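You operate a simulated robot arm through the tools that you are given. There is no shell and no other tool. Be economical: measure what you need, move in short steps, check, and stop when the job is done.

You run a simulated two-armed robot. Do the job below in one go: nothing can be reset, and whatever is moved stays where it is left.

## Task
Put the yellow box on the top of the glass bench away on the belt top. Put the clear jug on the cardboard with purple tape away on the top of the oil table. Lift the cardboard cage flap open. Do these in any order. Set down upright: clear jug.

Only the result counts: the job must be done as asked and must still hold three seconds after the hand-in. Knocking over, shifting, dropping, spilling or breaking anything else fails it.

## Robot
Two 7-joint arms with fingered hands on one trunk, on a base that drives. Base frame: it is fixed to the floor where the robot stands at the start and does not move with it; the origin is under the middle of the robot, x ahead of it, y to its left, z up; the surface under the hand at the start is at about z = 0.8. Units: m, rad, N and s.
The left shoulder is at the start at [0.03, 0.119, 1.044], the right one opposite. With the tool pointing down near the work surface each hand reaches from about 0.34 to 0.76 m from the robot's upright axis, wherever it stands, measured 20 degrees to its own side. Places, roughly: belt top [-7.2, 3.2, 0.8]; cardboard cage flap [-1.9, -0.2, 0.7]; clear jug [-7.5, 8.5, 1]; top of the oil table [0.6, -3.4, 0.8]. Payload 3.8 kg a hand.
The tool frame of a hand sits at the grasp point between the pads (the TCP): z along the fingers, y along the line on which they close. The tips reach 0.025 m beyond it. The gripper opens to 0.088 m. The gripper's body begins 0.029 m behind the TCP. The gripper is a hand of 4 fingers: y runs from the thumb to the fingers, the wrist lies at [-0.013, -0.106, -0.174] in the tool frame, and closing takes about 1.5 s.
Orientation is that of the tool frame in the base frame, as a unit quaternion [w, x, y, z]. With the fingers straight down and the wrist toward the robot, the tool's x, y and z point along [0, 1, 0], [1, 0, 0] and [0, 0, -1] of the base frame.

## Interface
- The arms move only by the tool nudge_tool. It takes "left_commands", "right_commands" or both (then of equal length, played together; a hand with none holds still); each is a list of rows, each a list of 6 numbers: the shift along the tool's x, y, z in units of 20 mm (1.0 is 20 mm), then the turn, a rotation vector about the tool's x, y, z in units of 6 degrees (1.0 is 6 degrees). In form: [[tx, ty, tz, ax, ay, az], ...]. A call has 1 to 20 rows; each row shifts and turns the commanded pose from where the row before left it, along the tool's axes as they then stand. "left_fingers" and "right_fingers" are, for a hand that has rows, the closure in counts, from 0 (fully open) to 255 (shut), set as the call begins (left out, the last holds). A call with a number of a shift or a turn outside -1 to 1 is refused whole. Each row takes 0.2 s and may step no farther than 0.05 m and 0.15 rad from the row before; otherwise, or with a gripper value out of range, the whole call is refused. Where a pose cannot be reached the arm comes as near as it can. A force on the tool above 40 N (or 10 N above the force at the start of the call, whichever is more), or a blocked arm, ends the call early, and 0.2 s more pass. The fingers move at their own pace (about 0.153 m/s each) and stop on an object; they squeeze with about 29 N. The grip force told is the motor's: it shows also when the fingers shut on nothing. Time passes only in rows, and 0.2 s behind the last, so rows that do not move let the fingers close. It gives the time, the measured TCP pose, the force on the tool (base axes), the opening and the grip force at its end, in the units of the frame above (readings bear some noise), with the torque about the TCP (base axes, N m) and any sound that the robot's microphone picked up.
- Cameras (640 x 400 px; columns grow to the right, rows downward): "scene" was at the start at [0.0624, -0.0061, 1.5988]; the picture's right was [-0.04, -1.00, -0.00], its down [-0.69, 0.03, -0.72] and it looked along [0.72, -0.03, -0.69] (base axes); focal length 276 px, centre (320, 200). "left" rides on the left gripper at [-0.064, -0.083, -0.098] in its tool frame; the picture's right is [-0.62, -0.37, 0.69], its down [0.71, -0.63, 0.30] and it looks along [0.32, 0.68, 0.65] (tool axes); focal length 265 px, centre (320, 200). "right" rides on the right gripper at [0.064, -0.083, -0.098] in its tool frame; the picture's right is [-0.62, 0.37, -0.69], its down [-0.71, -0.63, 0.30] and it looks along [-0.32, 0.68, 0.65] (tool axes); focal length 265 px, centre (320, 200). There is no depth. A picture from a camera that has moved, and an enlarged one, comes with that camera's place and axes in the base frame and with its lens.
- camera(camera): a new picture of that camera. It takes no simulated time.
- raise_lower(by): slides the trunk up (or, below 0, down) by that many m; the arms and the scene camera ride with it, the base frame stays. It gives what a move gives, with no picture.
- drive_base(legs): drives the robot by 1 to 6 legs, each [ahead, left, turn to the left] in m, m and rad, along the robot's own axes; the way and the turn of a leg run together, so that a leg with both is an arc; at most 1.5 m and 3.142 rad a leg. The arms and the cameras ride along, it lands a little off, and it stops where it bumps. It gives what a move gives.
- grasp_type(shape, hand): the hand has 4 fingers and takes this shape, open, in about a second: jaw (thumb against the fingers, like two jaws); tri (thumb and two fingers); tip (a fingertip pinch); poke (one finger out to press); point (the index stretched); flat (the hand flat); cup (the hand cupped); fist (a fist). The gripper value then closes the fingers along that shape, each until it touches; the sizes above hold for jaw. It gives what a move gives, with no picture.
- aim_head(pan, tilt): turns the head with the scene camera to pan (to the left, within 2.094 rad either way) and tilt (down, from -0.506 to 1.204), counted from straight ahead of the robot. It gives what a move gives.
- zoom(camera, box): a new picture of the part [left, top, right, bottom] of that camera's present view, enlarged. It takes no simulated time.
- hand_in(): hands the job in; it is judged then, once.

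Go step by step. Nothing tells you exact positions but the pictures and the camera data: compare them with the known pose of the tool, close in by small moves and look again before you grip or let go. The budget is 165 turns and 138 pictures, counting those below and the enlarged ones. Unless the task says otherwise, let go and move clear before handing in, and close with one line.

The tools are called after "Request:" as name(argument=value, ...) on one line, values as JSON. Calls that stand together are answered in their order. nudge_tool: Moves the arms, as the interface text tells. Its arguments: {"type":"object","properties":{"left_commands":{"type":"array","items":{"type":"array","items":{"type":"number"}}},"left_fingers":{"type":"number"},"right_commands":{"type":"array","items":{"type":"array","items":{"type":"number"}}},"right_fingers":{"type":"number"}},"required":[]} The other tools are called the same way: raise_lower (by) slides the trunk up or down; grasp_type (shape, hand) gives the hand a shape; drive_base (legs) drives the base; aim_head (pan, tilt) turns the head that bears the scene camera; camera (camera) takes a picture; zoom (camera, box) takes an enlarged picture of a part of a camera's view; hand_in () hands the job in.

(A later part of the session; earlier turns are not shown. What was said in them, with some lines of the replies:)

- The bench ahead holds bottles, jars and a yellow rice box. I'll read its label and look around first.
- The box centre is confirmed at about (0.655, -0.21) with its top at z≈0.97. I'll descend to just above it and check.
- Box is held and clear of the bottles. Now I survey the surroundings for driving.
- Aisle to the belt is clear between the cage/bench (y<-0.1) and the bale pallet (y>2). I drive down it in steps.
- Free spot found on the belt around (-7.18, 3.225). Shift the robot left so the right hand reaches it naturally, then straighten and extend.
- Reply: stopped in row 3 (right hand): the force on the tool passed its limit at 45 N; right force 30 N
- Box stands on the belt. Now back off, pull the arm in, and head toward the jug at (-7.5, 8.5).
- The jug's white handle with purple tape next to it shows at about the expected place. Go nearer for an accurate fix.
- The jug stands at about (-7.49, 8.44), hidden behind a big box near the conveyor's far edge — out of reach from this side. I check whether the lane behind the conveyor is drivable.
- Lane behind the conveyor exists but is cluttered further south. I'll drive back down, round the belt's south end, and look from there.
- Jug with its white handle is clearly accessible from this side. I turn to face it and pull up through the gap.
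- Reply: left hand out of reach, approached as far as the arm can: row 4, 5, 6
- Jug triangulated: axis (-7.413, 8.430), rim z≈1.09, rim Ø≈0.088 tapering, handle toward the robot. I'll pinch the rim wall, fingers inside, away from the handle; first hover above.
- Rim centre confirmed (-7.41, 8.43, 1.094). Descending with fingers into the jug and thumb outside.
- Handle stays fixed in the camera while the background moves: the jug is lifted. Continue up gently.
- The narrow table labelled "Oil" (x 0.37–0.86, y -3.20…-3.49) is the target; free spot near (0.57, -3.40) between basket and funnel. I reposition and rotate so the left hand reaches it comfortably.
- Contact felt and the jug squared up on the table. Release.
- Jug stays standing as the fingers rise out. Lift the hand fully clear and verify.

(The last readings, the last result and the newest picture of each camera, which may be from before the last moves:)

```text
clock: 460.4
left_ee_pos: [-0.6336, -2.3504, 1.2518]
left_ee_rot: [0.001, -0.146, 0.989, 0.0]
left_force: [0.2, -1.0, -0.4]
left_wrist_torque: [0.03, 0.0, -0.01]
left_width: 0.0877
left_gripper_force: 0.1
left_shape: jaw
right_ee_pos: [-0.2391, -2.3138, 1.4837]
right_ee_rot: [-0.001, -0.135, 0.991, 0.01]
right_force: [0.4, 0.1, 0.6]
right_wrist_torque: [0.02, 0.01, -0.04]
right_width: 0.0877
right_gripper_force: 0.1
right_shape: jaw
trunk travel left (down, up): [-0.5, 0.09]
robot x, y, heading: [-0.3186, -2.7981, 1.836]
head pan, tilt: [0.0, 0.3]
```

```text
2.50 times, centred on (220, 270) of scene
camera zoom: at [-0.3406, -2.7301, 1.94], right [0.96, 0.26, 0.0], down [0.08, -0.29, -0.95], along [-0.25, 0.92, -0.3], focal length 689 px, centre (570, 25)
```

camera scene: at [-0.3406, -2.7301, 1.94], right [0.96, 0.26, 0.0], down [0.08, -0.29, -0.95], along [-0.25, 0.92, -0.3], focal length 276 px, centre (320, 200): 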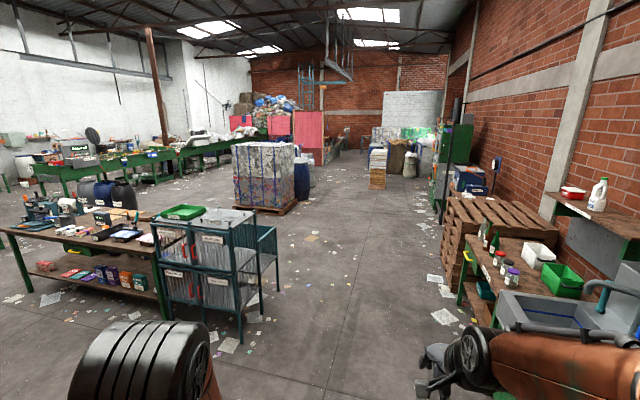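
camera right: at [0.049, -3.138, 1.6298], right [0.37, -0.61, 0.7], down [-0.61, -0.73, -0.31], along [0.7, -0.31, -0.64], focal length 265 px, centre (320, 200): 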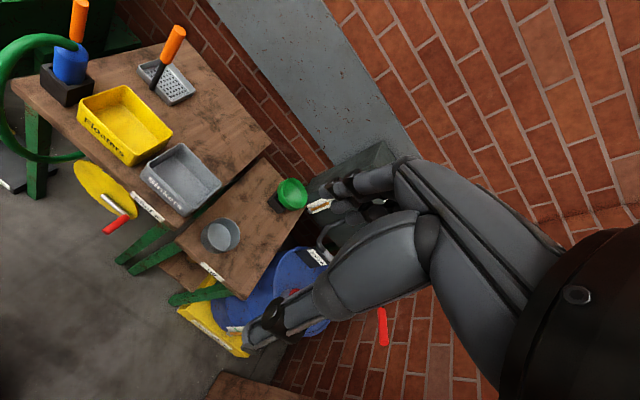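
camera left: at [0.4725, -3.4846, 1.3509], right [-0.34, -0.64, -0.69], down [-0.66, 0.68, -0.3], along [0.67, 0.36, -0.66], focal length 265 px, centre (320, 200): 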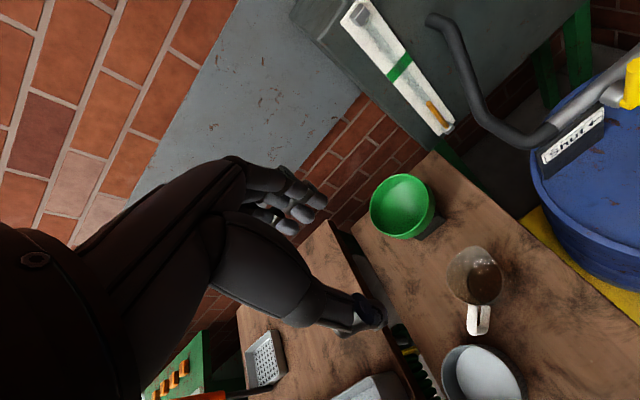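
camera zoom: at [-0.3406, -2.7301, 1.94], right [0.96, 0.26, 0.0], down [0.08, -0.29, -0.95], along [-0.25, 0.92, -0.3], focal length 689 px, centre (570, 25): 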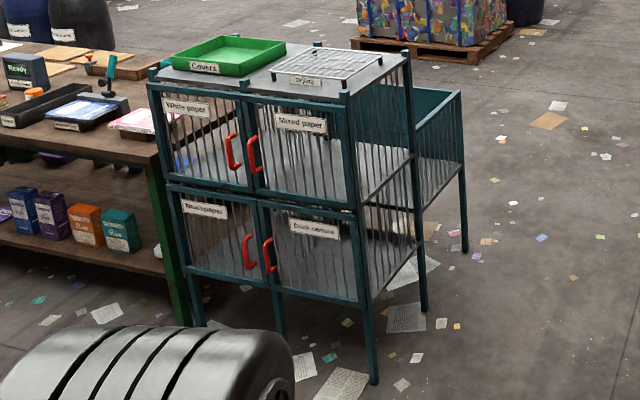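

Request:
drive_base(legs=[[0, 0, -0.15], [1.4, 0, 0], [1.4, 0, 0], [0.8, 0, 0], [0, 0, 2.0]])

Request:
aim_head(pan=0.0, tilt=0.6)

Request:
camera(camera="scene")

```text
clock: 483.0
left_ee_pos: [-1.1243, 0.2854, 1.2519]
left_ee_rot: [-0.002, 0.877, -0.48, 0.0]
left_force: [-0.2, 0.0, 0.4]
left_wrist_torque: [-0.02, -0.01, 0.02]
left_width: 0.0879
left_gripper_force: 0.0
left_shape: jaw
right_ee_pos: [-1.2668, 0.6545, 1.4836]
right_ee_rot: [0.008, 0.871, -0.49, -0.004]
right_force: [-0.6, 0.4, 0.6]
right_wrist_torque: [0.01, -0.03, 0.0]
right_width: 0.0879
right_gripper_force: 0.0
right_shape: jaw
trunk travel left (down, up): [-0.5, 0.09]
robot x, y, heading: [-0.7826, 0.7096, -2.595]
head pan, tilt: [0.0, 0.3]
```

```text
clock: 483.8
left_ee_pos: [-1.125, 0.2853, 1.2517]
left_ee_rot: [-0.001, 0.877, -0.48, 0.0]
left_force: [-0.3, -0.4, -0.4]
left_wrist_torque: [0.01, 0.01, 0.01]
left_width: 0.0878
left_gripper_force: 0.1
left_shape: jaw
right_ee_pos: [-1.268, 0.6544, 1.4823]
right_ee_rot: [0.007, 0.872, -0.49, -0.005]
right_force: [0.1, 0.3, 0.0]
right_wrist_torque: [0.02, -0.03, -0.05]
right_width: 0.0878
right_gripper_force: 0.0
right_shape: jaw
trunk travel left (down, up): [-0.5, 0.09]
robot x, y, heading: [-0.7764, 0.7088, -2.596]
head pan, tilt: [0.0, 0.6]
```

```text
25 pictures are left
camera scene: at [-0.839, 0.6704, 1.9127], right [-0.52, 0.86, 0.0], down [0.48, 0.29, -0.83], along [-0.71, -0.43, -0.56], focal length 276 px, centre (320, 200)
```

scene: 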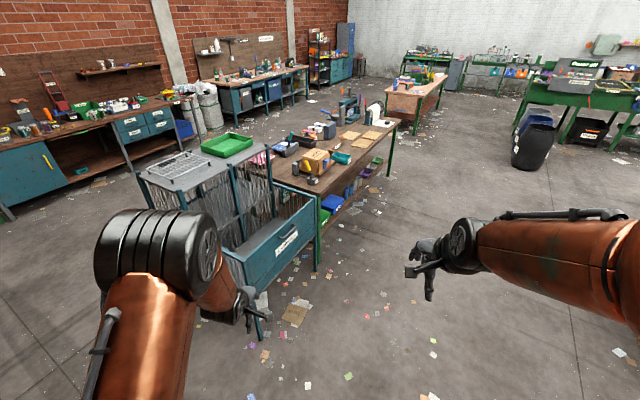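

Request:
zoom(camera="scene", box=[200, 150, 360, 330])

```text
2.22 times, centred on (280, 240) of scene
camera zoom: at [-0.839, 0.6704, 1.9127], right [-0.52, 0.86, 0.0], down [0.48, 0.29, -0.83], along [-0.71, -0.43, -0.56], focal length 612 px, centre (409, 111)
```

zoom: 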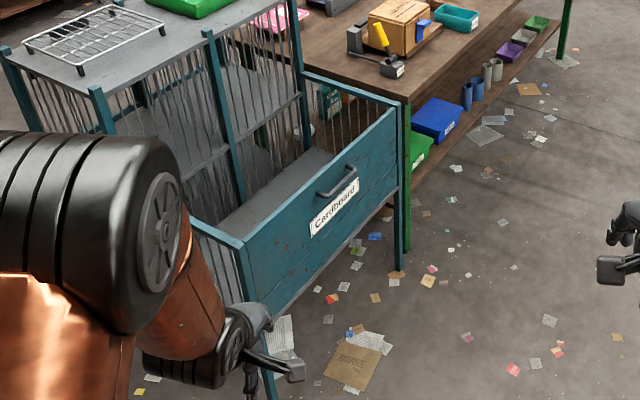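

The cardboard cage's front panel (y≈-0.2, x -2.2…-1.5, z 0.49–0.85) has a handle near its top centre. I move square in front to study how it's hinged.

Request:
drive_base(legs=[[0, 0, 1.025], [0, -1.07, 0]])

Request:
aim_head(pan=0.0, tilt=0.85)

Request:
camera(camera="scene")

```text
clock: 491.9
left_ee_pos: [-1.6814, 0.2077, 1.2529]
left_ee_rot: [-0.001, 1.0, -0.004, -0.001]
left_force: [0.5, 0.2, 0.0]
left_wrist_torque: [0.01, 0.04, -0.01]
left_width: 0.0877
left_gripper_force: 0.1
left_shape: jaw
right_ee_pos: [-2.0688, 0.2907, 1.484]
right_ee_rot: [0.008, 1.0, -0.015, 0.0]
right_force: [0.2, 0.4, 0.5]
right_wrist_torque: [0.01, -0.01, -0.04]
right_width: 0.088
right_gripper_force: 0.1
right_shape: jaw
trunk travel left (down, up): [-0.5, 0.09]
robot x, y, heading: [-1.8512, 0.7265, -1.603]
head pan, tilt: [0.0, 0.6]
```

```text
clock: 492.6
left_ee_pos: [-1.6823, 0.209, 1.25]
left_ee_rot: [-0.001, 1.0, -0.003, 0.0]
left_force: [0.0, 0.2, -1.0]
left_wrist_torque: [-0.02, 0.01, 0.01]
left_width: 0.0877
left_gripper_force: 0.0
left_shape: jaw
right_ee_pos: [-2.0697, 0.29, 1.484]
right_ee_rot: [0.008, 1.0, -0.015, 0.0]
right_force: [-0.3, 0.0, -0.2]
right_wrist_torque: [0.0, -0.01, 0.01]
right_width: 0.0879
right_gripper_force: 0.0
right_shape: jaw
trunk travel left (down, up): [-0.5, 0.09]
robot x, y, heading: [-1.8499, 0.7282, -1.603]
head pan, tilt: [0.0, 0.85]
```

```text
23 pictures are left
camera scene: at [-1.8516, 0.6679, 1.8918], right [-1.0, 0.03, 0.0], down [0.03, 0.75, -0.66], along [-0.02, -0.66, -0.75], focal length 276 px, centre (320, 200)
```

scene: 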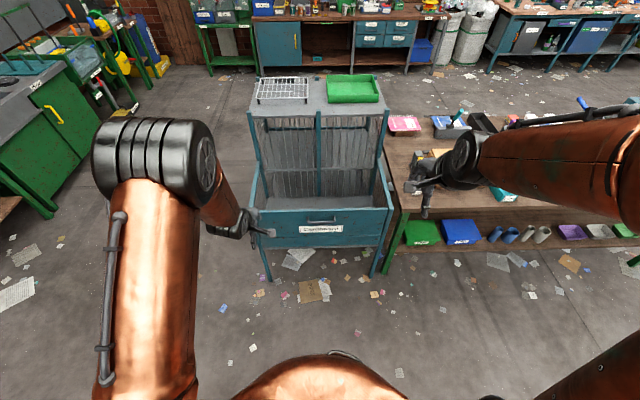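

Request:
zoom(camera="scene", box=[240, 160, 410, 290])

```text
3.08 times, centred on (325, 225) of scene
camera zoom: at [-1.8516, 0.6679, 1.8918], right [-1.0, 0.03, 0.0], down [0.03, 0.75, -0.66], along [-0.02, -0.66, -0.75], focal length 848 px, centre (305, 123)
```

zoom: 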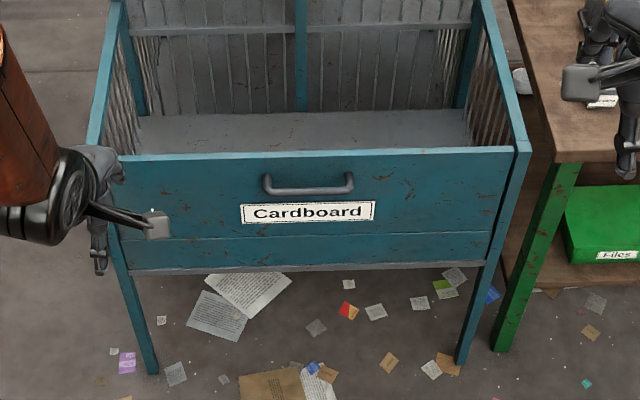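

Request:
drive_base(legs=[[0.2, 0.14, 0.03]])

Request:
aim_head(pan=-0.15, tilt=1.0)

Request:
zoom(camera="scene", box=[230, 120, 410, 240])

```text
clock: 494.4
left_ee_pos: [-1.5356, 0.009, 1.2514]
left_ee_rot: [-0.001, 1.0, 0.012, -0.001]
left_force: [-0.2, -0.3, 0.1]
left_wrist_torque: [-0.06, -0.01, 0.02]
left_width: 0.088
left_gripper_force: 0.0
left_shape: jaw
right_ee_pos: [-1.9246, 0.0796, 1.4826]
right_ee_rot: [0.009, 1.0, 0.001, -0.001]
right_force: [0.3, -0.9, -0.2]
right_wrist_torque: [0.0, 0.01, -0.03]
right_width: 0.0879
right_gripper_force: 0.0
right_shape: jaw
trunk travel left (down, up): [-0.5, 0.09]
robot x, y, heading: [-1.7174, 0.5271, -1.571]
head pan, tilt: [0.0, 0.85]
```

```text
clock: 495.1
left_ee_pos: [-1.5339, 0.0074, 1.2506]
left_ee_rot: [-0.001, 1.0, 0.011, -0.001]
left_force: [-0.4, -0.2, -0.1]
left_wrist_torque: [0.0, -0.07, 0.01]
left_width: 0.0876
left_gripper_force: 0.0
left_shape: jaw
right_ee_pos: [-1.9241, 0.0783, 1.4834]
right_ee_rot: [0.009, 1.0, 0.001, 0.001]
right_force: [0.4, -0.2, 0.6]
right_wrist_torque: [0.0, -0.01, 0.01]
right_width: 0.0878
right_gripper_force: 0.0
right_shape: jaw
trunk travel left (down, up): [-0.5, 0.09]
robot x, y, heading: [-1.7178, 0.524, -1.571]
head pan, tilt: [-0.15, 1.0]
```

```text
3.33 times, centred on (320, 180) of scene
camera zoom: at [-1.7277, 0.4712, 1.8806], right [-0.99, 0.15, 0.0], down [0.13, 0.83, -0.54], along [-0.08, -0.53, -0.84], focal length 918 px, centre (320, 267)
```

zoom: 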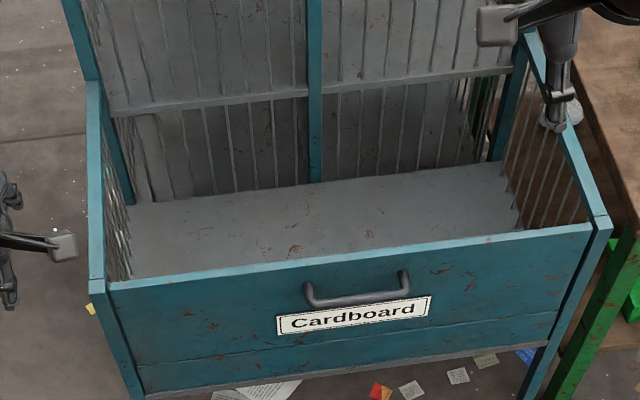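

Request:
raise_lower(by=-0.2)

Request:
nudge_tool(right_commands=[[0.19, 0.95, 0.9, 0, 0, 0], [0.19, 0.95, 0.9, 0, 0, 0], [0.19, 0.95, 0.9, 0, 0, 0], [0.19, 0.95, 0.9, 0, 0, 0], [0.19, 0.95, 0.9, 0, 0, 0], [0.19, 0.95, 0.9, 0, 0, 0], [0.19, 0.95, 0.9, 0, 0, 0], [0.19, 0.95, 0.9, 0, 0, 0], [0.19, 0.95, 0.9, 0, 0, 0], [0.19, 0.95, 0.9, 0, 0, 0], [0.19, 0.95, 0.9, 0, 0, 0], [0.19, 0.95, 0.9, 0, 0, 0]], right_fingers=160)

Request:
camera(camera="right")

```text
clock: 497.3
left_ee_pos: [-1.5363, 0.0086, 1.0523]
left_ee_rot: [-0.001, 1.0, 0.013, -0.002]
left_force: [0.3, 0.1, 0.0]
left_wrist_torque: [0.01, -0.04, 0.02]
left_width: 0.088
left_gripper_force: 0.1
left_shape: jaw
right_ee_pos: [-1.9235, 0.0785, 1.2838]
right_ee_rot: [0.009, 1.0, 0.0, 0.0]
right_force: [-0.3, 0.0, -0.6]
right_wrist_torque: [-0.01, 0.02, -0.02]
right_width: 0.0878
right_gripper_force: 0.2
right_shape: jaw
trunk travel left (down, up): [-0.3, 0.29]
robot x, y, heading: [-1.7177, 0.5243, -1.571]
head pan, tilt: [-0.15, 1.0]
```

```text
clock: 499.9
left_ee_pos: [-1.5347, 0.0081, 1.0517]
left_ee_rot: [0.0, 1.0, 0.011, -0.001]
left_force: [-0.2, -0.1, -0.5]
left_wrist_torque: [0.01, 0.01, -0.06]
left_width: 0.0879
left_gripper_force: 0.0
left_shape: jaw
right_ee_pos: [-1.8773, -0.1504, 1.0725]
right_ee_rot: [0.009, 1.0, 0.001, -0.001]
right_force: [-0.4, -1.7, 0.4]
right_wrist_torque: [-0.03, 0.01, -0.03]
right_width: 0.033
right_gripper_force: 0.2
right_shape: jaw
trunk travel left (down, up): [-0.3, 0.29]
robot x, y, heading: [-1.7201, 0.5223, -1.569]
head pan, tilt: [-0.15, 1.0]
```

```text
20 pictures are left
camera right: at [-1.8128, -0.0658, 1.1678], right [-0.62, -0.36, 0.7], down [-0.71, 0.62, -0.31], along [-0.32, -0.69, -0.64], focal length 265 px, centre (320, 200)
```

right: 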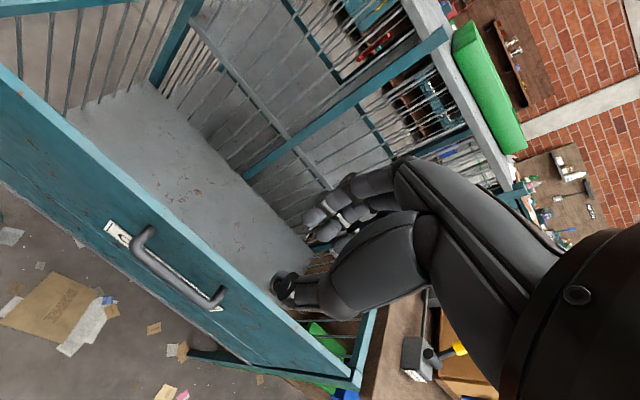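

Request:
nudge_tool(right_commands=[[0.2, 0.4, 0.95, 0, 0, 0], [0, 0.2, 0.95, 0, 0, 0], [0, 0, 0.95, 0, 0, 0], [0, 0, 0.95, 0, 0, 0], [0, 0, 0.95, 0, 0, 0], [0, 0, 0.95, 0, 0, 0], [0, 0, 0.95, 0, 0, 0], [0, 0, 0.95, 0, 0, 0], [0, 0, 0.95, 0, 0, 0]])

Request:
camera(camera="right")

```text
clock: 501.9
left_ee_pos: [-1.5346, 0.009, 1.0514]
left_ee_rot: [-0.001, 1.0, 0.013, -0.002]
left_force: [-0.4, -0.4, 0.0]
left_wrist_torque: [-0.02, -0.01, 0.0]
left_width: 0.0877
left_gripper_force: 0.0
left_shape: jaw
right_ee_pos: [-1.8748, -0.1653, 0.899]
right_ee_rot: [0.009, 1.0, 0.002, 0.0]
right_force: [0.4, -0.2, -0.7]
right_wrist_torque: [-0.01, 0.04, 0.02]
right_width: 0.0329
right_gripper_force: 0.1
right_shape: jaw
trunk travel left (down, up): [-0.3, 0.29]
robot x, y, heading: [-1.7143, 0.5281, -1.576]
head pan, tilt: [-0.15, 1.0]
```

```text
19 pictures are left
camera right: at [-1.8098, -0.0806, 0.9955], right [-0.62, -0.36, 0.7], down [-0.72, 0.62, -0.32], along [-0.32, -0.7, -0.64], focal length 265 px, centre (320, 200)
```

right: 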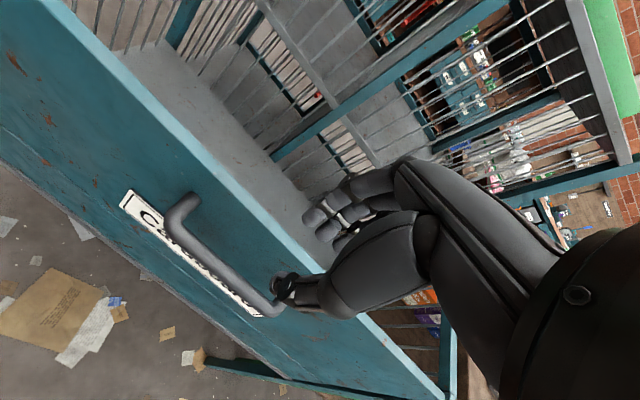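

The bar handle is at (-1.861, -0.163, 0.804). Since the cage is open-topped, I first test the flap by reaching just inside its top edge with closed fingers and easing it outward, watching the force.

Request:
nudge_tool(right_commands=[[0, 0, -0.3, 0, 0, 0], [0, 0.9, 0, 0, 0, 0], [0, 0.9, 0, 0, 0, 0], [0, 0.9, 0, 0, 0, 0], [0, 0.9, 0, 0, 0, 0], [0, 0.9, 0, 0, 0, 0], [0, 0, 0.9, 0, 0, 0], [0, 0, 0.9, 0, 0, 0], [0, 0, 0.9, 0, 0, 0], [0, 0, 0.9, 0, 0, 0], [0, 0, 0.4, 0, 0, 0]], right_fingers=255)

Request:
nudge_tool(right_commands=[[0, -0.3, 0, 0, 0, 0], [0, -0.3, 0, 0, 0, 0], [0, -0.3, 0, 0, 0, 0], [0, -0.3, 0, 0, 0, 0]])

Request:
camera(camera="right")

```text
clock: 504.3
left_ee_pos: [-1.5351, 0.0086, 1.0507]
left_ee_rot: [-0.001, 1.0, 0.012, 0.0]
left_force: [0.1, -0.1, 0.7]
left_wrist_torque: [-0.01, 0.03, 0.01]
left_width: 0.0879
left_gripper_force: 0.1
left_shape: jaw
right_ee_pos: [-1.8713, -0.1866, 0.8729]
right_ee_rot: [0.008, 1.0, 0.001, 0.0]
right_force: [0.9, -0.5, -1.4]
right_wrist_torque: [0.0, 0.0, 0.05]
right_width: 0.0
right_gripper_force: 29.1
right_shape: jaw
right hand out of reach, approached as far as the arm can: row 4, 5, 6, 7, 8, 9, 10, 11
trunk travel left (down, up): [-0.3, 0.29]
robot x, y, heading: [-1.7148, 0.5252, -1.573]
head pan, tilt: [-0.15, 1.0]
```

```text
clock: 505.3
left_ee_pos: [-1.535, 0.0088, 1.0509]
left_ee_rot: [-0.001, 1.0, 0.012, -0.002]
left_force: [-1.3, -0.8, 0.1]
left_wrist_torque: [0.03, 0.0, -0.05]
left_width: 0.0878
left_gripper_force: 0.0
left_shape: jaw
right_ee_pos: [-1.8711, -0.1627, 0.8716]
right_ee_rot: [0.009, 1.0, 0.001, 0.0]
right_force: [0.2, 0.3, -0.1]
right_wrist_torque: [0.02, 0.0, -0.02]
right_width: 0.0001
right_gripper_force: 28.7
right_shape: jaw
trunk travel left (down, up): [-0.3, 0.29]
robot x, y, heading: [-1.7167, 0.5245, -1.571]
head pan, tilt: [-0.15, 1.0]
```

```text
18 pictures are left
camera right: at [-1.8072, -0.0774, 0.9685], right [-0.62, -0.36, 0.7], down [-0.72, 0.62, -0.31], along [-0.32, -0.7, -0.64], focal length 265 px, centre (320, 200)
```

right: 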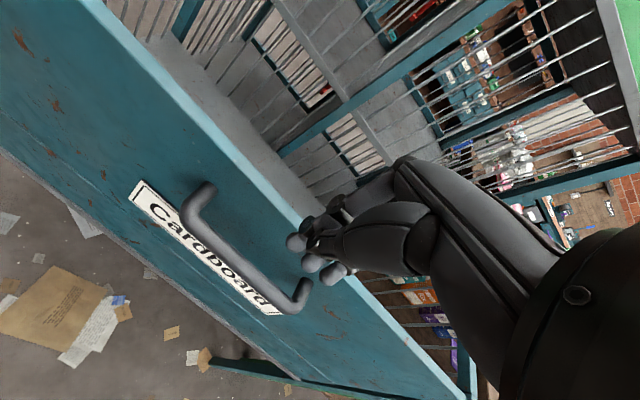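

Request:
nudge_tool(right_commands=[[0, 0, -1, 0, 0, 0], [0, 0, -1, 0, 0, 0], [0, 0, -1, 0, 0, 0]])

Request:
drive_base(legs=[[0.11, 0, 0]])

Request:
nudge_tool(right_commands=[[0, 0, 0.8, 0, 0, 0], [0, 0, 0.9, 0, 0, 0], [0, 0, 0.9, 0, 0, 0], [0, 0, 0.9, 0, 0, 0], [0, 0, 0.9, 0, 0, 0], [0, 0, 0.9, 0, 0, 0]])

Request:
camera(camera="right")

```text
clock: 506.1
left_ee_pos: [-1.5358, 0.0084, 1.0515]
left_ee_rot: [-0.002, 1.0, 0.012, -0.001]
left_force: [0.6, 1.1, -0.6]
left_wrist_torque: [0.01, 0.0, 0.03]
left_width: 0.0878
left_gripper_force: 0.0
left_shape: jaw
right_ee_pos: [-1.8718, -0.1612, 0.9311]
right_ee_rot: [0.008, 1.0, 0.001, 0.0]
right_force: [0.1, 0.4, 1.0]
right_wrist_torque: [-0.01, 0.0, -0.01]
right_width: 0.0
right_gripper_force: 29.4
right_shape: jaw
trunk travel left (down, up): [-0.3, 0.29]
robot x, y, heading: [-1.7156, 0.5203, -1.574]
head pan, tilt: [-0.15, 1.0]
```

```text
clock: 507.3
left_ee_pos: [-1.532, -0.1018, 1.0519]
left_ee_rot: [-0.001, 1.0, 0.014, -0.001]
left_force: [0.0, 0.6, -0.3]
left_wrist_torque: [0.0, 0.02, 0.01]
left_width: 0.0879
left_gripper_force: 0.0
left_shape: jaw
right_ee_pos: [-1.8697, -0.2748, 0.9312]
right_ee_rot: [0.008, 1.0, 0.003, 0.0]
right_force: [0.2, -0.3, -0.6]
right_wrist_torque: [-0.02, 0.04, -0.02]
right_width: 0.0001
right_gripper_force: 28.8
right_shape: jaw
trunk travel left (down, up): [-0.3, 0.29]
robot x, y, heading: [-1.7176, 0.4115, -1.566]
head pan, tilt: [-0.15, 1.0]
```

```text
clock: 508.7
left_ee_pos: [-1.5334, -0.1016, 1.0517]
left_ee_rot: [-0.001, 1.0, 0.015, -0.001]
left_force: [0.4, 0.1, 0.8]
left_wrist_torque: [0.01, 0.0, -0.03]
left_width: 0.0879
left_gripper_force: 0.1
left_shape: jaw
right_ee_pos: [-1.8705, -0.2749, 0.8254]
right_ee_rot: [0.009, 1.0, 0.003, 0.001]
right_force: [-0.1, 0.7, 0.0]
right_wrist_torque: [-0.01, -0.01, 0.0]
right_width: 0.0
right_gripper_force: 29.2
right_shape: jaw
trunk travel left (down, up): [-0.3, 0.29]
robot x, y, heading: [-1.7194, 0.4127, -1.57]
head pan, tilt: [-0.15, 1.0]
```

```text
17 pictures are left
camera right: at [-1.8066, -0.1893, 0.9217], right [-0.62, -0.36, 0.7], down [-0.72, 0.62, -0.32], along [-0.32, -0.7, -0.64], focal length 265 px, centre (320, 200)
```

right: 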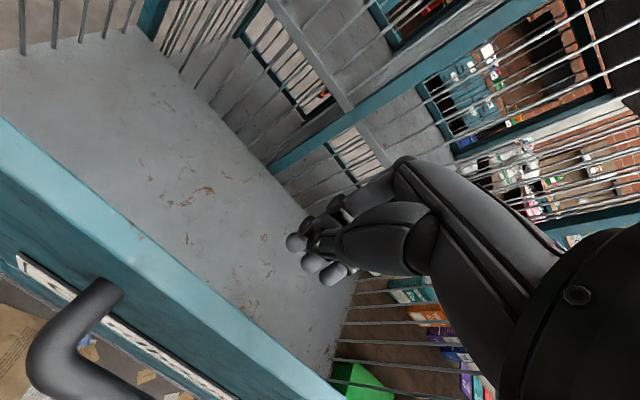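

Request:
nudge_tool(right_commands=[[0, -0.3, 0.1, 0, 0, 0], [0, -0.3, 0.1, 0, 0, 0], [0, -0.3, 0, 0, 0, 0], [0, -0.3, 0, 0, 0, 0], [0, -0.3, 0, 0, 0, 0], [0, -0.3, 0, 0, 0, 0], [0, -0.3, 0, 0, 0, 0]])

Request:
nudge_tool(right_commands=[[0, -0.3, 0, 0, 0, 0], [0, -0.3, 0, 0, 0, 0]])

Request:
camera(camera="right")

```text
clock: 510.3
left_ee_pos: [-1.5335, -0.1022, 1.0508]
left_ee_rot: [-0.002, 1.0, 0.014, -0.001]
left_force: [0.7, 0.3, 0.6]
left_wrist_torque: [0.0, -0.01, -0.02]
left_width: 0.0881
left_gripper_force: 0.1
left_shape: jaw
right_ee_pos: [-1.87, -0.2334, 0.8206]
right_ee_rot: [0.009, 1.0, 0.003, 0.0]
right_force: [-0.3, -0.1, -0.3]
right_wrist_torque: [-0.02, 0.01, -0.02]
right_width: 0.0
right_gripper_force: 28.9
right_shape: jaw
trunk travel left (down, up): [-0.3, 0.29]
robot x, y, heading: [-1.7152, 0.4114, -1.566]
head pan, tilt: [-0.15, 1.0]
```

```text
clock: 510.9
left_ee_pos: [-1.5327, -0.1011, 1.0518]
left_ee_rot: [-0.001, 1.0, 0.014, 0.0]
left_force: [-0.3, 0.2, -0.5]
left_wrist_torque: [0.0, 0.0, 0.03]
left_width: 0.0876
left_gripper_force: 0.0
left_shape: jaw
right_ee_pos: [-1.8694, -0.2215, 0.8218]
right_ee_rot: [0.009, 1.0, 0.002, 0.0]
right_force: [-0.2, -0.5, 0.3]
right_wrist_torque: [0.02, -0.02, -0.03]
right_width: 0.0
right_gripper_force: 28.7
right_shape: jaw
trunk travel left (down, up): [-0.3, 0.29]
robot x, y, heading: [-1.7169, 0.4134, -1.571]
head pan, tilt: [-0.15, 1.0]
```

```text
16 pictures are left
camera right: at [-1.8061, -0.1351, 0.9178], right [-0.62, -0.36, 0.7], down [-0.72, 0.62, -0.31], along [-0.32, -0.7, -0.64], focal length 265 px, centre (320, 200)
```

right: 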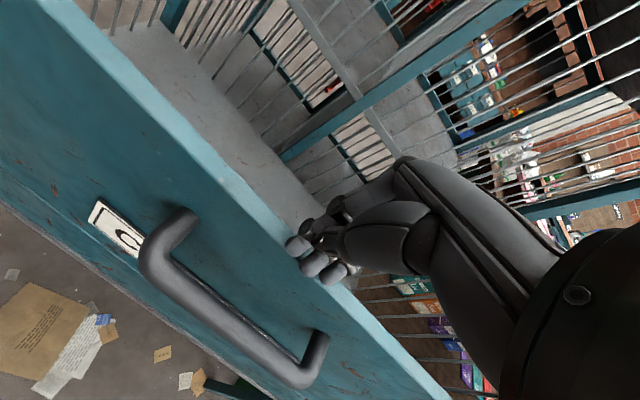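

Request:
nudge_tool(right_commands=[[0, -0.25, 0, 0, 0, 0], [0, -0.25, 0, 0, 0, 0]])

Request:
nudge_tool(right_commands=[[0, -0.25, 0, 0, 0, 0], [0, -0.25, 0, 0, 0, 0]])

```text
clock: 511.5
left_ee_pos: [-1.5329, -0.1019, 1.0511]
left_ee_rot: [-0.001, 1.0, 0.015, -0.001]
left_force: [0.7, 0.8, -0.3]
left_wrist_torque: [-0.03, -0.04, 0.04]
left_width: 0.0877
left_gripper_force: 0.1
left_shape: jaw
right_ee_pos: [-1.8706, -0.2115, 0.8208]
right_ee_rot: [0.009, 1.0, 0.002, 0.0]
right_force: [-1.2, -0.3, 0.2]
right_wrist_torque: [0.0, 0.01, -0.05]
right_width: 0.0
right_gripper_force: 29.0
right_shape: jaw
trunk travel left (down, up): [-0.3, 0.29]
robot x, y, heading: [-1.719, 0.413, -1.569]
head pan, tilt: [-0.15, 1.0]
```

```text
clock: 512.1
left_ee_pos: [-1.5332, -0.101, 1.0514]
left_ee_rot: [-0.001, 1.0, 0.014, -0.001]
left_force: [-0.4, 0.9, -0.1]
left_wrist_torque: [0.01, -0.01, 0.04]
left_width: 0.088
left_gripper_force: 0.0
left_shape: jaw
right_ee_pos: [-1.8698, -0.2009, 0.8225]
right_ee_rot: [0.009, 1.0, 0.002, 0.0]
right_force: [0.4, 0.2, 0.3]
right_wrist_torque: [-0.02, -0.02, 0.01]
right_width: 0.0
right_gripper_force: 28.7
right_shape: jaw
trunk travel left (down, up): [-0.3, 0.29]
robot x, y, heading: [-1.7173, 0.4107, -1.569]
head pan, tilt: [-0.15, 1.0]
```

Request:
nudge_tool(right_commands=[[0, -0.25, 0, 0, 0, 0], [0, -0.25, 0, 0, 0, 0], [0, -0.25, 0, 0, 0, 0]])

Request:
camera(camera="right")

```text
clock: 512.9
left_ee_pos: [-1.5332, -0.1011, 1.0508]
left_ee_rot: [-0.001, 1.0, 0.014, 0.0]
left_force: [0.5, 0.0, 0.0]
left_wrist_torque: [-0.01, 0.03, 0.02]
left_width: 0.0878
left_gripper_force: 0.2
left_shape: jaw
right_ee_pos: [-1.8687, -0.1859, 0.8207]
right_ee_rot: [0.007, 1.0, 0.003, 0.0]
right_force: [-0.4, 1.0, 0.9]
right_wrist_torque: [0.01, 0.01, 0.01]
right_width: 0.0002
right_gripper_force: 28.7
right_shape: jaw
trunk travel left (down, up): [-0.3, 0.29]
robot x, y, heading: [-1.7164, 0.4114, -1.569]
head pan, tilt: [-0.15, 1.0]
```

```text
15 pictures are left
camera right: at [-1.8052, -0.0996, 0.9177], right [-0.62, -0.36, 0.7], down [-0.72, 0.62, -0.31], along [-0.32, -0.7, -0.64], focal length 265 px, centre (320, 200)
```

right: 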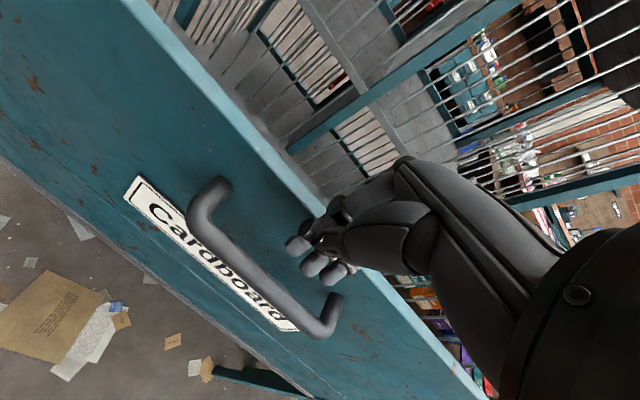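

My parallax between hand views puts the panel lower/farther than thought (top ≈0.79, face y≈-0.235), so the hand just passed over it. Redo the reach deeper.

Request:
nudge_tool(right_commands=[[0, 0, -1, 0, 0, 0], [0, 0, -1, 0, 0, 0]])

Request:
drive_base(legs=[[0.12, 0, 0]])

Request:
nudge_tool(right_commands=[[0, 0.5, 0, 0, 0, 0], [0, 0.5, 0, 0, 0, 0], [0, 0, 0.8, 0, 0, 0], [0, 0, 0.9, 0, 0, 0], [0, 0, 0.9, 0, 0, 0], [0, 0, 0.9, 0, 0, 0], [0, 0, 0.7, 0, 0, 0]])

Request:
camera(camera="right")

```text
clock: 513.5
left_ee_pos: [-1.5328, -0.1017, 1.0525]
left_ee_rot: [-0.001, 1.0, 0.014, -0.001]
left_force: [1.0, 0.4, -0.8]
left_wrist_torque: [-0.02, -0.03, -0.04]
left_width: 0.0877
left_gripper_force: 0.0
left_shape: jaw
right_ee_pos: [-1.8715, -0.1873, 0.8598]
right_ee_rot: [0.008, 1.0, 0.003, 0.0]
right_force: [0.4, 0.1, -0.4]
right_wrist_torque: [0.04, 0.03, 0.0]
right_width: 0.0
right_gripper_force: 28.5
right_shape: jaw
trunk travel left (down, up): [-0.3, 0.29]
robot x, y, heading: [-1.7171, 0.4092, -1.57]
head pan, tilt: [-0.15, 1.0]
```

```text
clock: 514.8
left_ee_pos: [-1.5318, -0.2241, 1.0516]
left_ee_rot: [-0.001, 1.0, 0.015, -0.001]
left_force: [0.2, 0.3, -0.4]
left_wrist_torque: [0.05, 0.02, 0.01]
left_width: 0.0879
left_gripper_force: 0.1
left_shape: jaw
right_ee_pos: [-1.8683, -0.3099, 0.8596]
right_ee_rot: [0.009, 1.0, 0.003, 0.0]
right_force: [-0.6, 0.6, -0.2]
right_wrist_torque: [0.01, 0.02, 0.01]
right_width: 0.0001
right_gripper_force: 29.2
right_shape: jaw
trunk travel left (down, up): [-0.3, 0.29]
robot x, y, heading: [-1.716, 0.2913, -1.573]
head pan, tilt: [-0.15, 1.0]
```

```text
clock: 516.4
left_ee_pos: [-1.5311, -0.2237, 1.0523]
left_ee_rot: [-0.001, 1.0, 0.015, -0.001]
left_force: [-0.1, 0.1, 0.5]
left_wrist_torque: [0.0, -0.03, -0.01]
left_width: 0.088
left_gripper_force: 0.1
left_shape: jaw
right_ee_pos: [-1.8687, -0.3331, 0.7753]
right_ee_rot: [0.008, 1.0, 0.004, 0.0]
right_force: [-0.4, 0.5, 0.8]
right_wrist_torque: [0.02, 0.05, -0.01]
right_width: 0.0001
right_gripper_force: 29.1
right_shape: jaw
trunk travel left (down, up): [-0.3, 0.29]
robot x, y, heading: [-1.7206, 0.2939, -1.568]
head pan, tilt: [-0.15, 1.0]
```

```text
14 pictures are left
camera right: at [-1.8053, -0.2468, 0.8713], right [-0.62, -0.36, 0.7], down [-0.72, 0.62, -0.31], along [-0.32, -0.7, -0.64], focal length 265 px, centre (320, 200)
```

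right: 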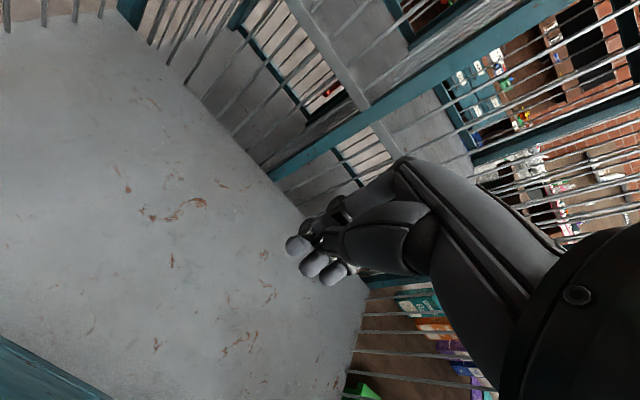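

Request:
nudge_tool(right_commands=[[0, -0.4, 0, 0, 0, 0], [0, -0.4, 0, 0, 0, 0], [0, -0.4, 0, 0, 0, 0], [0, -0.4, 0, 0, 0, 0], [0, -0.4, 0, 0, 0, 0], [0, -0.4, 0, 0, 0, 0]])

Request:
nudge_tool(right_commands=[[0, -0.3, 0, 0, 0, 0], [0, -0.3, 0, 0, 0, 0], [0, -0.3, 0, 0, 0, 0]])

Request:
nudge_tool(right_commands=[[0, -0.3, 0, 0, 0, 0], [0, -0.3, 0, 0, 0, 0]])

Request:
camera(camera="right")

```text
clock: 517.8
left_ee_pos: [-1.5305, -0.2245, 1.0529]
left_ee_rot: [0.0, 1.0, 0.014, -0.001]
left_force: [0.0, 0.3, 0.1]
left_wrist_torque: [-0.01, 0.0, 0.0]
left_width: 0.0879
left_gripper_force: 0.0
left_shape: jaw
right_ee_pos: [-1.8685, -0.2817, 0.7751]
right_ee_rot: [0.008, 1.0, 0.004, 0.001]
right_force: [-0.4, 0.9, -1.1]
right_wrist_torque: [-0.02, 0.0, 0.01]
right_width: 0.0002
right_gripper_force: 28.8
right_shape: jaw
trunk travel left (down, up): [-0.3, 0.29]
robot x, y, heading: [-1.7195, 0.2925, -1.57]
head pan, tilt: [-0.15, 1.0]
```

```text
clock: 518.5
left_ee_pos: [-1.5313, -0.2241, 1.0522]
left_ee_rot: [-0.001, 1.0, 0.015, -0.001]
left_force: [0.2, 0.8, 1.2]
left_wrist_torque: [-0.02, 0.02, 0.03]
left_width: 0.0879
left_gripper_force: 0.1
left_shape: jaw
right_ee_pos: [-1.8685, -0.2638, 0.7752]
right_ee_rot: [0.009, 1.0, 0.004, 0.0]
right_force: [0.0, -0.3, 0.4]
right_wrist_torque: [-0.01, -0.04, 0.01]
right_width: 0.0001
right_gripper_force: 29.0
right_shape: jaw
trunk travel left (down, up): [-0.3, 0.29]
robot x, y, heading: [-1.7184, 0.2915, -1.566]
head pan, tilt: [-0.15, 1.0]
```

```text
clock: 519.1
left_ee_pos: [-1.5328, -0.2229, 1.0517]
left_ee_rot: [-0.001, 1.0, 0.015, -0.001]
left_force: [-1.4, -0.4, 0.4]
left_wrist_torque: [0.02, 0.01, -0.01]
left_width: 0.088
left_gripper_force: 0.1
left_shape: jaw
right_ee_pos: [-1.8689, -0.2512, 0.7769]
right_ee_rot: [0.008, 1.0, 0.004, 0.001]
right_force: [0.2, 0.4, 0.5]
right_wrist_torque: [-0.05, 0.04, 0.0]
right_width: 0.0002
right_gripper_force: 29.5
right_shape: jaw
trunk travel left (down, up): [-0.3, 0.29]
robot x, y, heading: [-1.7193, 0.2889, -1.566]
head pan, tilt: [-0.15, 1.0]
```

```text
13 pictures are left
camera right: at [-1.8052, -0.166, 0.872], right [-0.62, -0.36, 0.7], down [-0.72, 0.62, -0.31], along [-0.32, -0.7, -0.64], focal length 265 px, centre (320, 200)
```

right: 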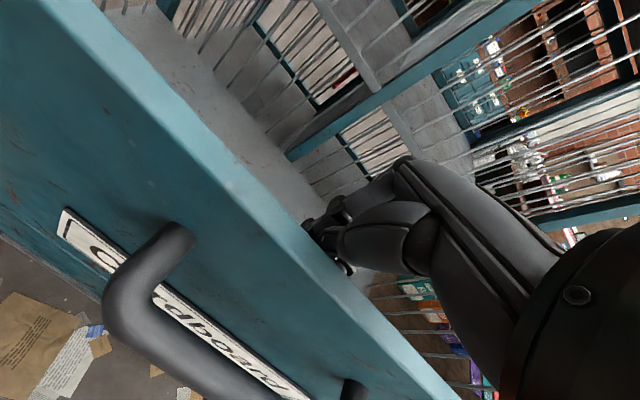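

Request:
nudge_tool(right_commands=[[0, -0.3, 0, 0, 0, 0], [0, -0.3, 0, 0, 0, 0], [0, -0.3, 0, 0, 0, 0]])

Request:
nudge_tool(right_commands=[[0, -0.3, 0, 0, 0, 0], [0, -0.3, 0, 0, 0, 0], [0, -0.3, 0, 0, 0, 0]])

Request:
camera(camera="right")

```text
clock: 520.0
left_ee_pos: [-1.5312, -0.2221, 1.0519]
left_ee_rot: [-0.001, 1.0, 0.014, -0.001]
left_force: [-0.3, 0.6, -1.0]
left_wrist_torque: [0.03, 0.03, 0.01]
left_width: 0.0882
left_gripper_force: 0.1
left_shape: jaw
right_ee_pos: [-1.868, -0.2358, 0.7758]
right_ee_rot: [0.01, 1.0, 0.004, 0.0]
right_force: [-1.5, -2.8, 8.8]
right_wrist_torque: [0.19, -0.02, 0.0]
right_width: 0.0
right_gripper_force: 29.2
right_shape: jaw
trunk travel left (down, up): [-0.3, 0.29]
robot x, y, heading: [-1.7153, 0.2888, -1.566]
head pan, tilt: [-0.15, 1.0]
```

```text
clock: 520.8
left_ee_pos: [-1.5307, -0.2228, 1.0523]
left_ee_rot: [-0.001, 1.0, 0.014, -0.001]
left_force: [0.5, 0.9, -0.3]
left_wrist_torque: [0.0, -0.01, 0.0]
left_width: 0.0883
left_gripper_force: 0.1
left_shape: jaw
right_ee_pos: [-1.8691, -0.2158, 0.7745]
right_ee_rot: [0.008, 1.0, 0.004, 0.0]
right_force: [0.4, 0.0, 0.4]
right_wrist_torque: [0.01, -0.02, -0.02]
right_width: 0.0
right_gripper_force: 29.1
right_shape: jaw
trunk travel left (down, up): [-0.3, 0.29]
robot x, y, heading: [-1.7171, 0.2939, -1.567]
head pan, tilt: [-0.15, 1.0]
```

```text
12 pictures are left
camera right: at [-1.8055, -0.1295, 0.8705], right [-0.62, -0.36, 0.7], down [-0.72, 0.62, -0.31], along [-0.32, -0.7, -0.64], focal length 265 px, centre (320, 200)
```

right: 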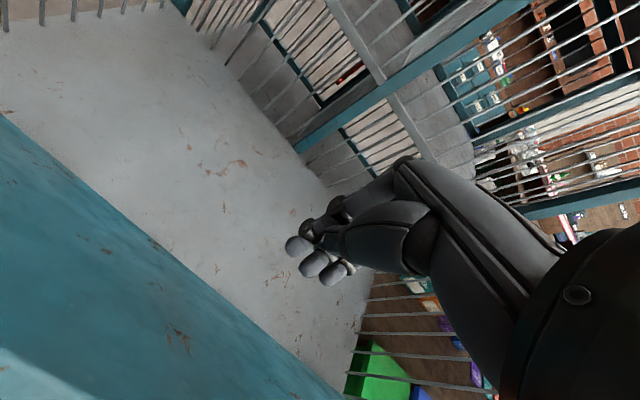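

The flap gave way and is swinging outward on its bottom hinge. Look at how far it went.

Request:
camera(camera="scene")

```text
11 pictures are left
camera scene: at [-1.7277, 0.2395, 1.6806], right [-0.99, 0.15, 0.0], down [0.12, 0.83, -0.54], along [-0.08, -0.53, -0.84], focal length 276 px, centre (320, 200)
```

scene: 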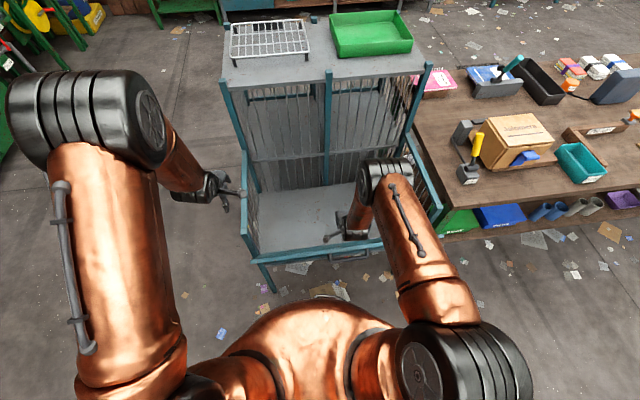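

Request:
zoom(camera="scene", box=[220, 170, 460, 310])

```text
2.67 times, centred on (340, 240) of scene
camera zoom: at [-1.7277, 0.2395, 1.6806], right [-0.99, 0.15, 0.0], down [0.12, 0.83, -0.54], along [-0.08, -0.53, -0.84], focal length 735 px, centre (267, 93)
```

zoom: 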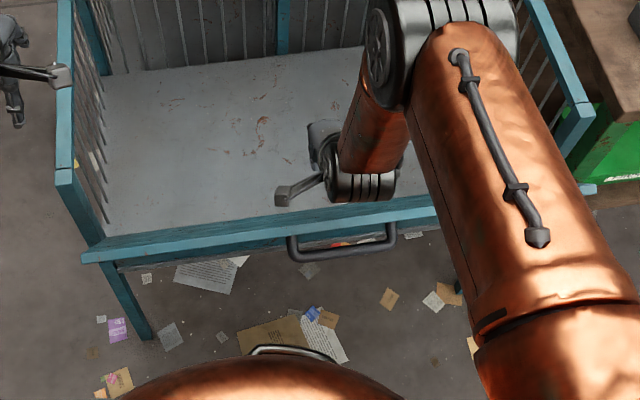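

Request:
nudge_tool(right_commands=[[0, -0.5, 0.2, 0, 0, 0], [0, -0.5, 0.2, 0, 0, 0], [0, -0.5, 0.2, 0, 0, 0], [0, -0.5, 0.2, 0, 0, 0], [0, -0.5, 0.3, 0, 0, 0], [0, -0.5, 0.3, 0, 0, 0], [0, -0.5, 0.3, 0, 0, 0], [0, -0.5, 0.3, 0, 0, 0]])

Request:
camera(camera="right")

Request:
zoom(camera="scene", box=[220, 170, 460, 310])

```text
clock: 522.5
left_ee_pos: [-1.531, -0.2242, 1.0525]
left_ee_rot: [-0.001, 1.0, 0.015, -0.001]
left_force: [-0.4, 0.1, 0.4]
left_wrist_torque: [0.02, -0.03, -0.01]
left_width: 0.0878
left_gripper_force: 0.0
left_shape: jaw
right_ee_pos: [-1.8684, -0.1361, 0.7315]
right_ee_rot: [0.008, 1.0, 0.003, 0.001]
right_force: [0.8, 0.8, 0.2]
right_wrist_torque: [0.0, -0.02, 0.03]
right_width: 0.0
right_gripper_force: 29.1
right_shape: jaw
trunk travel left (down, up): [-0.3, 0.29]
robot x, y, heading: [-1.7232, 0.2914, -1.569]
head pan, tilt: [-0.15, 1.0]
```

```text
9 pictures are left
camera right: at [-1.8049, -0.0507, 0.8285], right [-0.62, -0.36, 0.7], down [-0.72, 0.62, -0.31], along [-0.32, -0.7, -0.64], focal length 265 px, centre (320, 200)
```

right: 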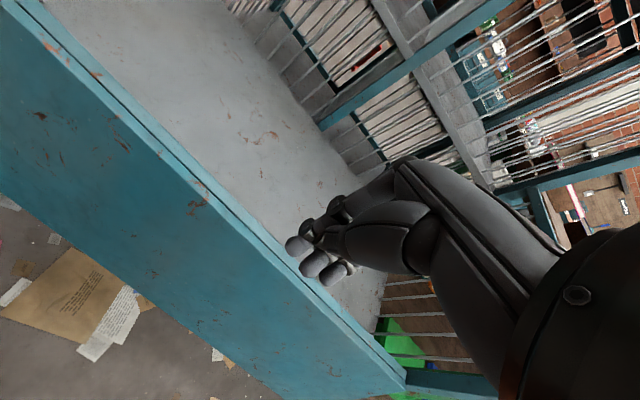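

```text
2.67 times, centred on (340, 240) of scene
camera zoom: at [-1.7279, 0.2391, 1.6806], right [-0.99, 0.15, 0.0], down [0.12, 0.83, -0.54], along [-0.08, -0.53, -0.84], focal length 735 px, centre (267, 93)
```

zoom: 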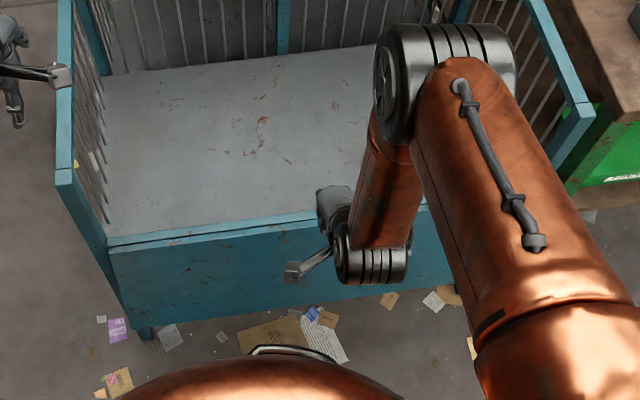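

The flap has swung fully down/outward about its lower hinge — only its inner face is visible now. Retract the hand upward, back off and verify.

Request:
nudge_tool(right_commands=[[0, 0, -0.6, 0, 0, 0], [0, 0, -1, 0, 0, 0], [0, 0, -1, 0, 0, 0], [0, 0, -1, 0, 0, 0], [0, 0, -1, 0, 0, 0], [0, 0, -1, 0, 0, 0], [0, 0, -1, 0, 0, 0], [0, 0, -1, 0, 0, 0]], right_fingers=0)

Request:
drive_base(legs=[[-0.7, 0, 0]])

Request:
aim_head(pan=-0.1, tilt=0.75)

Request:
zoom(camera="scene", box=[200, 130, 440, 310])

```text
clock: 524.4
left_ee_pos: [-1.5321, -0.2232, 1.053]
left_ee_rot: [-0.001, 1.0, 0.015, -0.001]
left_force: [0.3, -0.8, 0.3]
left_wrist_torque: [0.01, 0.0, 0.02]
left_width: 0.0881
left_gripper_force: 0.1
left_shape: jaw
right_ee_pos: [-1.8699, -0.1342, 0.8849]
right_ee_rot: [0.007, 1.0, 0.004, 0.0]
right_force: [1.6, -0.2, 1.1]
right_wrist_torque: [-0.01, 0.02, 0.0]
right_width: 0.0878
right_gripper_force: 0.0
right_shape: jaw
trunk travel left (down, up): [-0.3, 0.29]
robot x, y, heading: [-1.7168, 0.2942, -1.564]
head pan, tilt: [-0.15, 1.0]
```

```text
clock: 528.2
left_ee_pos: [-1.5309, 0.4892, 1.0517]
left_ee_rot: [-0.001, 1.0, 0.025, -0.001]
left_force: [0.0, 0.1, 0.7]
left_wrist_torque: [0.01, 0.03, 0.0]
left_width: 0.088
left_gripper_force: 0.1
left_shape: jaw
right_ee_pos: [-1.8726, 0.5703, 0.8853]
right_ee_rot: [0.009, 1.0, 0.014, 0.0]
right_force: [0.1, 0.3, -0.2]
right_wrist_torque: [0.0, 0.01, -0.01]
right_width: 0.0877
right_gripper_force: 0.1
right_shape: jaw
trunk travel left (down, up): [-0.3, 0.29]
robot x, y, heading: [-1.7308, 1.0012, -1.549]
head pan, tilt: [-0.15, 1.0]
```

```text
clock: 529.0
left_ee_pos: [-1.5301, 0.4899, 1.052]
left_ee_rot: [-0.001, 1.0, 0.024, -0.001]
left_force: [-0.1, 0.2, -0.5]
left_wrist_torque: [0.03, -0.03, 0.03]
left_width: 0.0879
left_gripper_force: 0.0
left_shape: jaw
right_ee_pos: [-1.8717, 0.5709, 0.8849]
right_ee_rot: [0.008, 1.0, 0.013, 0.001]
right_force: [-0.8, 0.1, 0.0]
right_wrist_torque: [0.07, 0.0, -0.01]
right_width: 0.0876
right_gripper_force: 0.1
right_shape: jaw
trunk travel left (down, up): [-0.3, 0.29]
robot x, y, heading: [-1.7269, 1.0004, -1.545]
head pan, tilt: [-0.099, 0.75]
```

```text
2.22 times, centred on (320, 220) of scene
camera zoom: at [-1.734, 0.9336, 1.6997], right [-1.0, 0.08, 0.0], down [0.05, 0.68, -0.73], along [-0.06, -0.73, -0.68], focal length 612 px, centre (320, 156)
```

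zoom: 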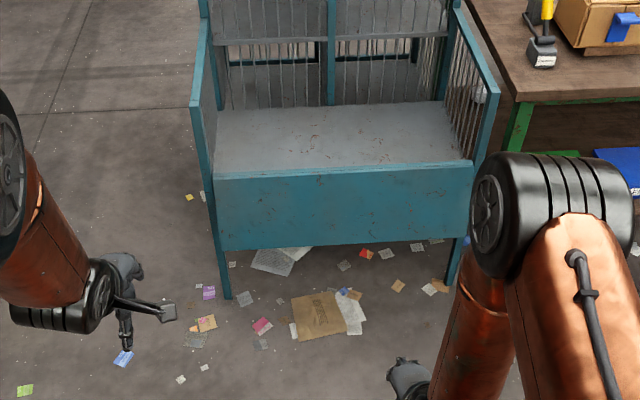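

The flap hangs fully open, the yellow box stands on the belt, and the jug is upright on the oil table. Both hands are clear, so I'm handing in.

Request:
hand_in()

```text
The job is handed in.
```

All three parts are done and handed in: the yellow box is on the belt top, the clear jug stands upright on the oil table, and the cardboard cage flap is open. The flap opened outward and down on a bottom hinge rather than lifting upward, and it hangs fully open.
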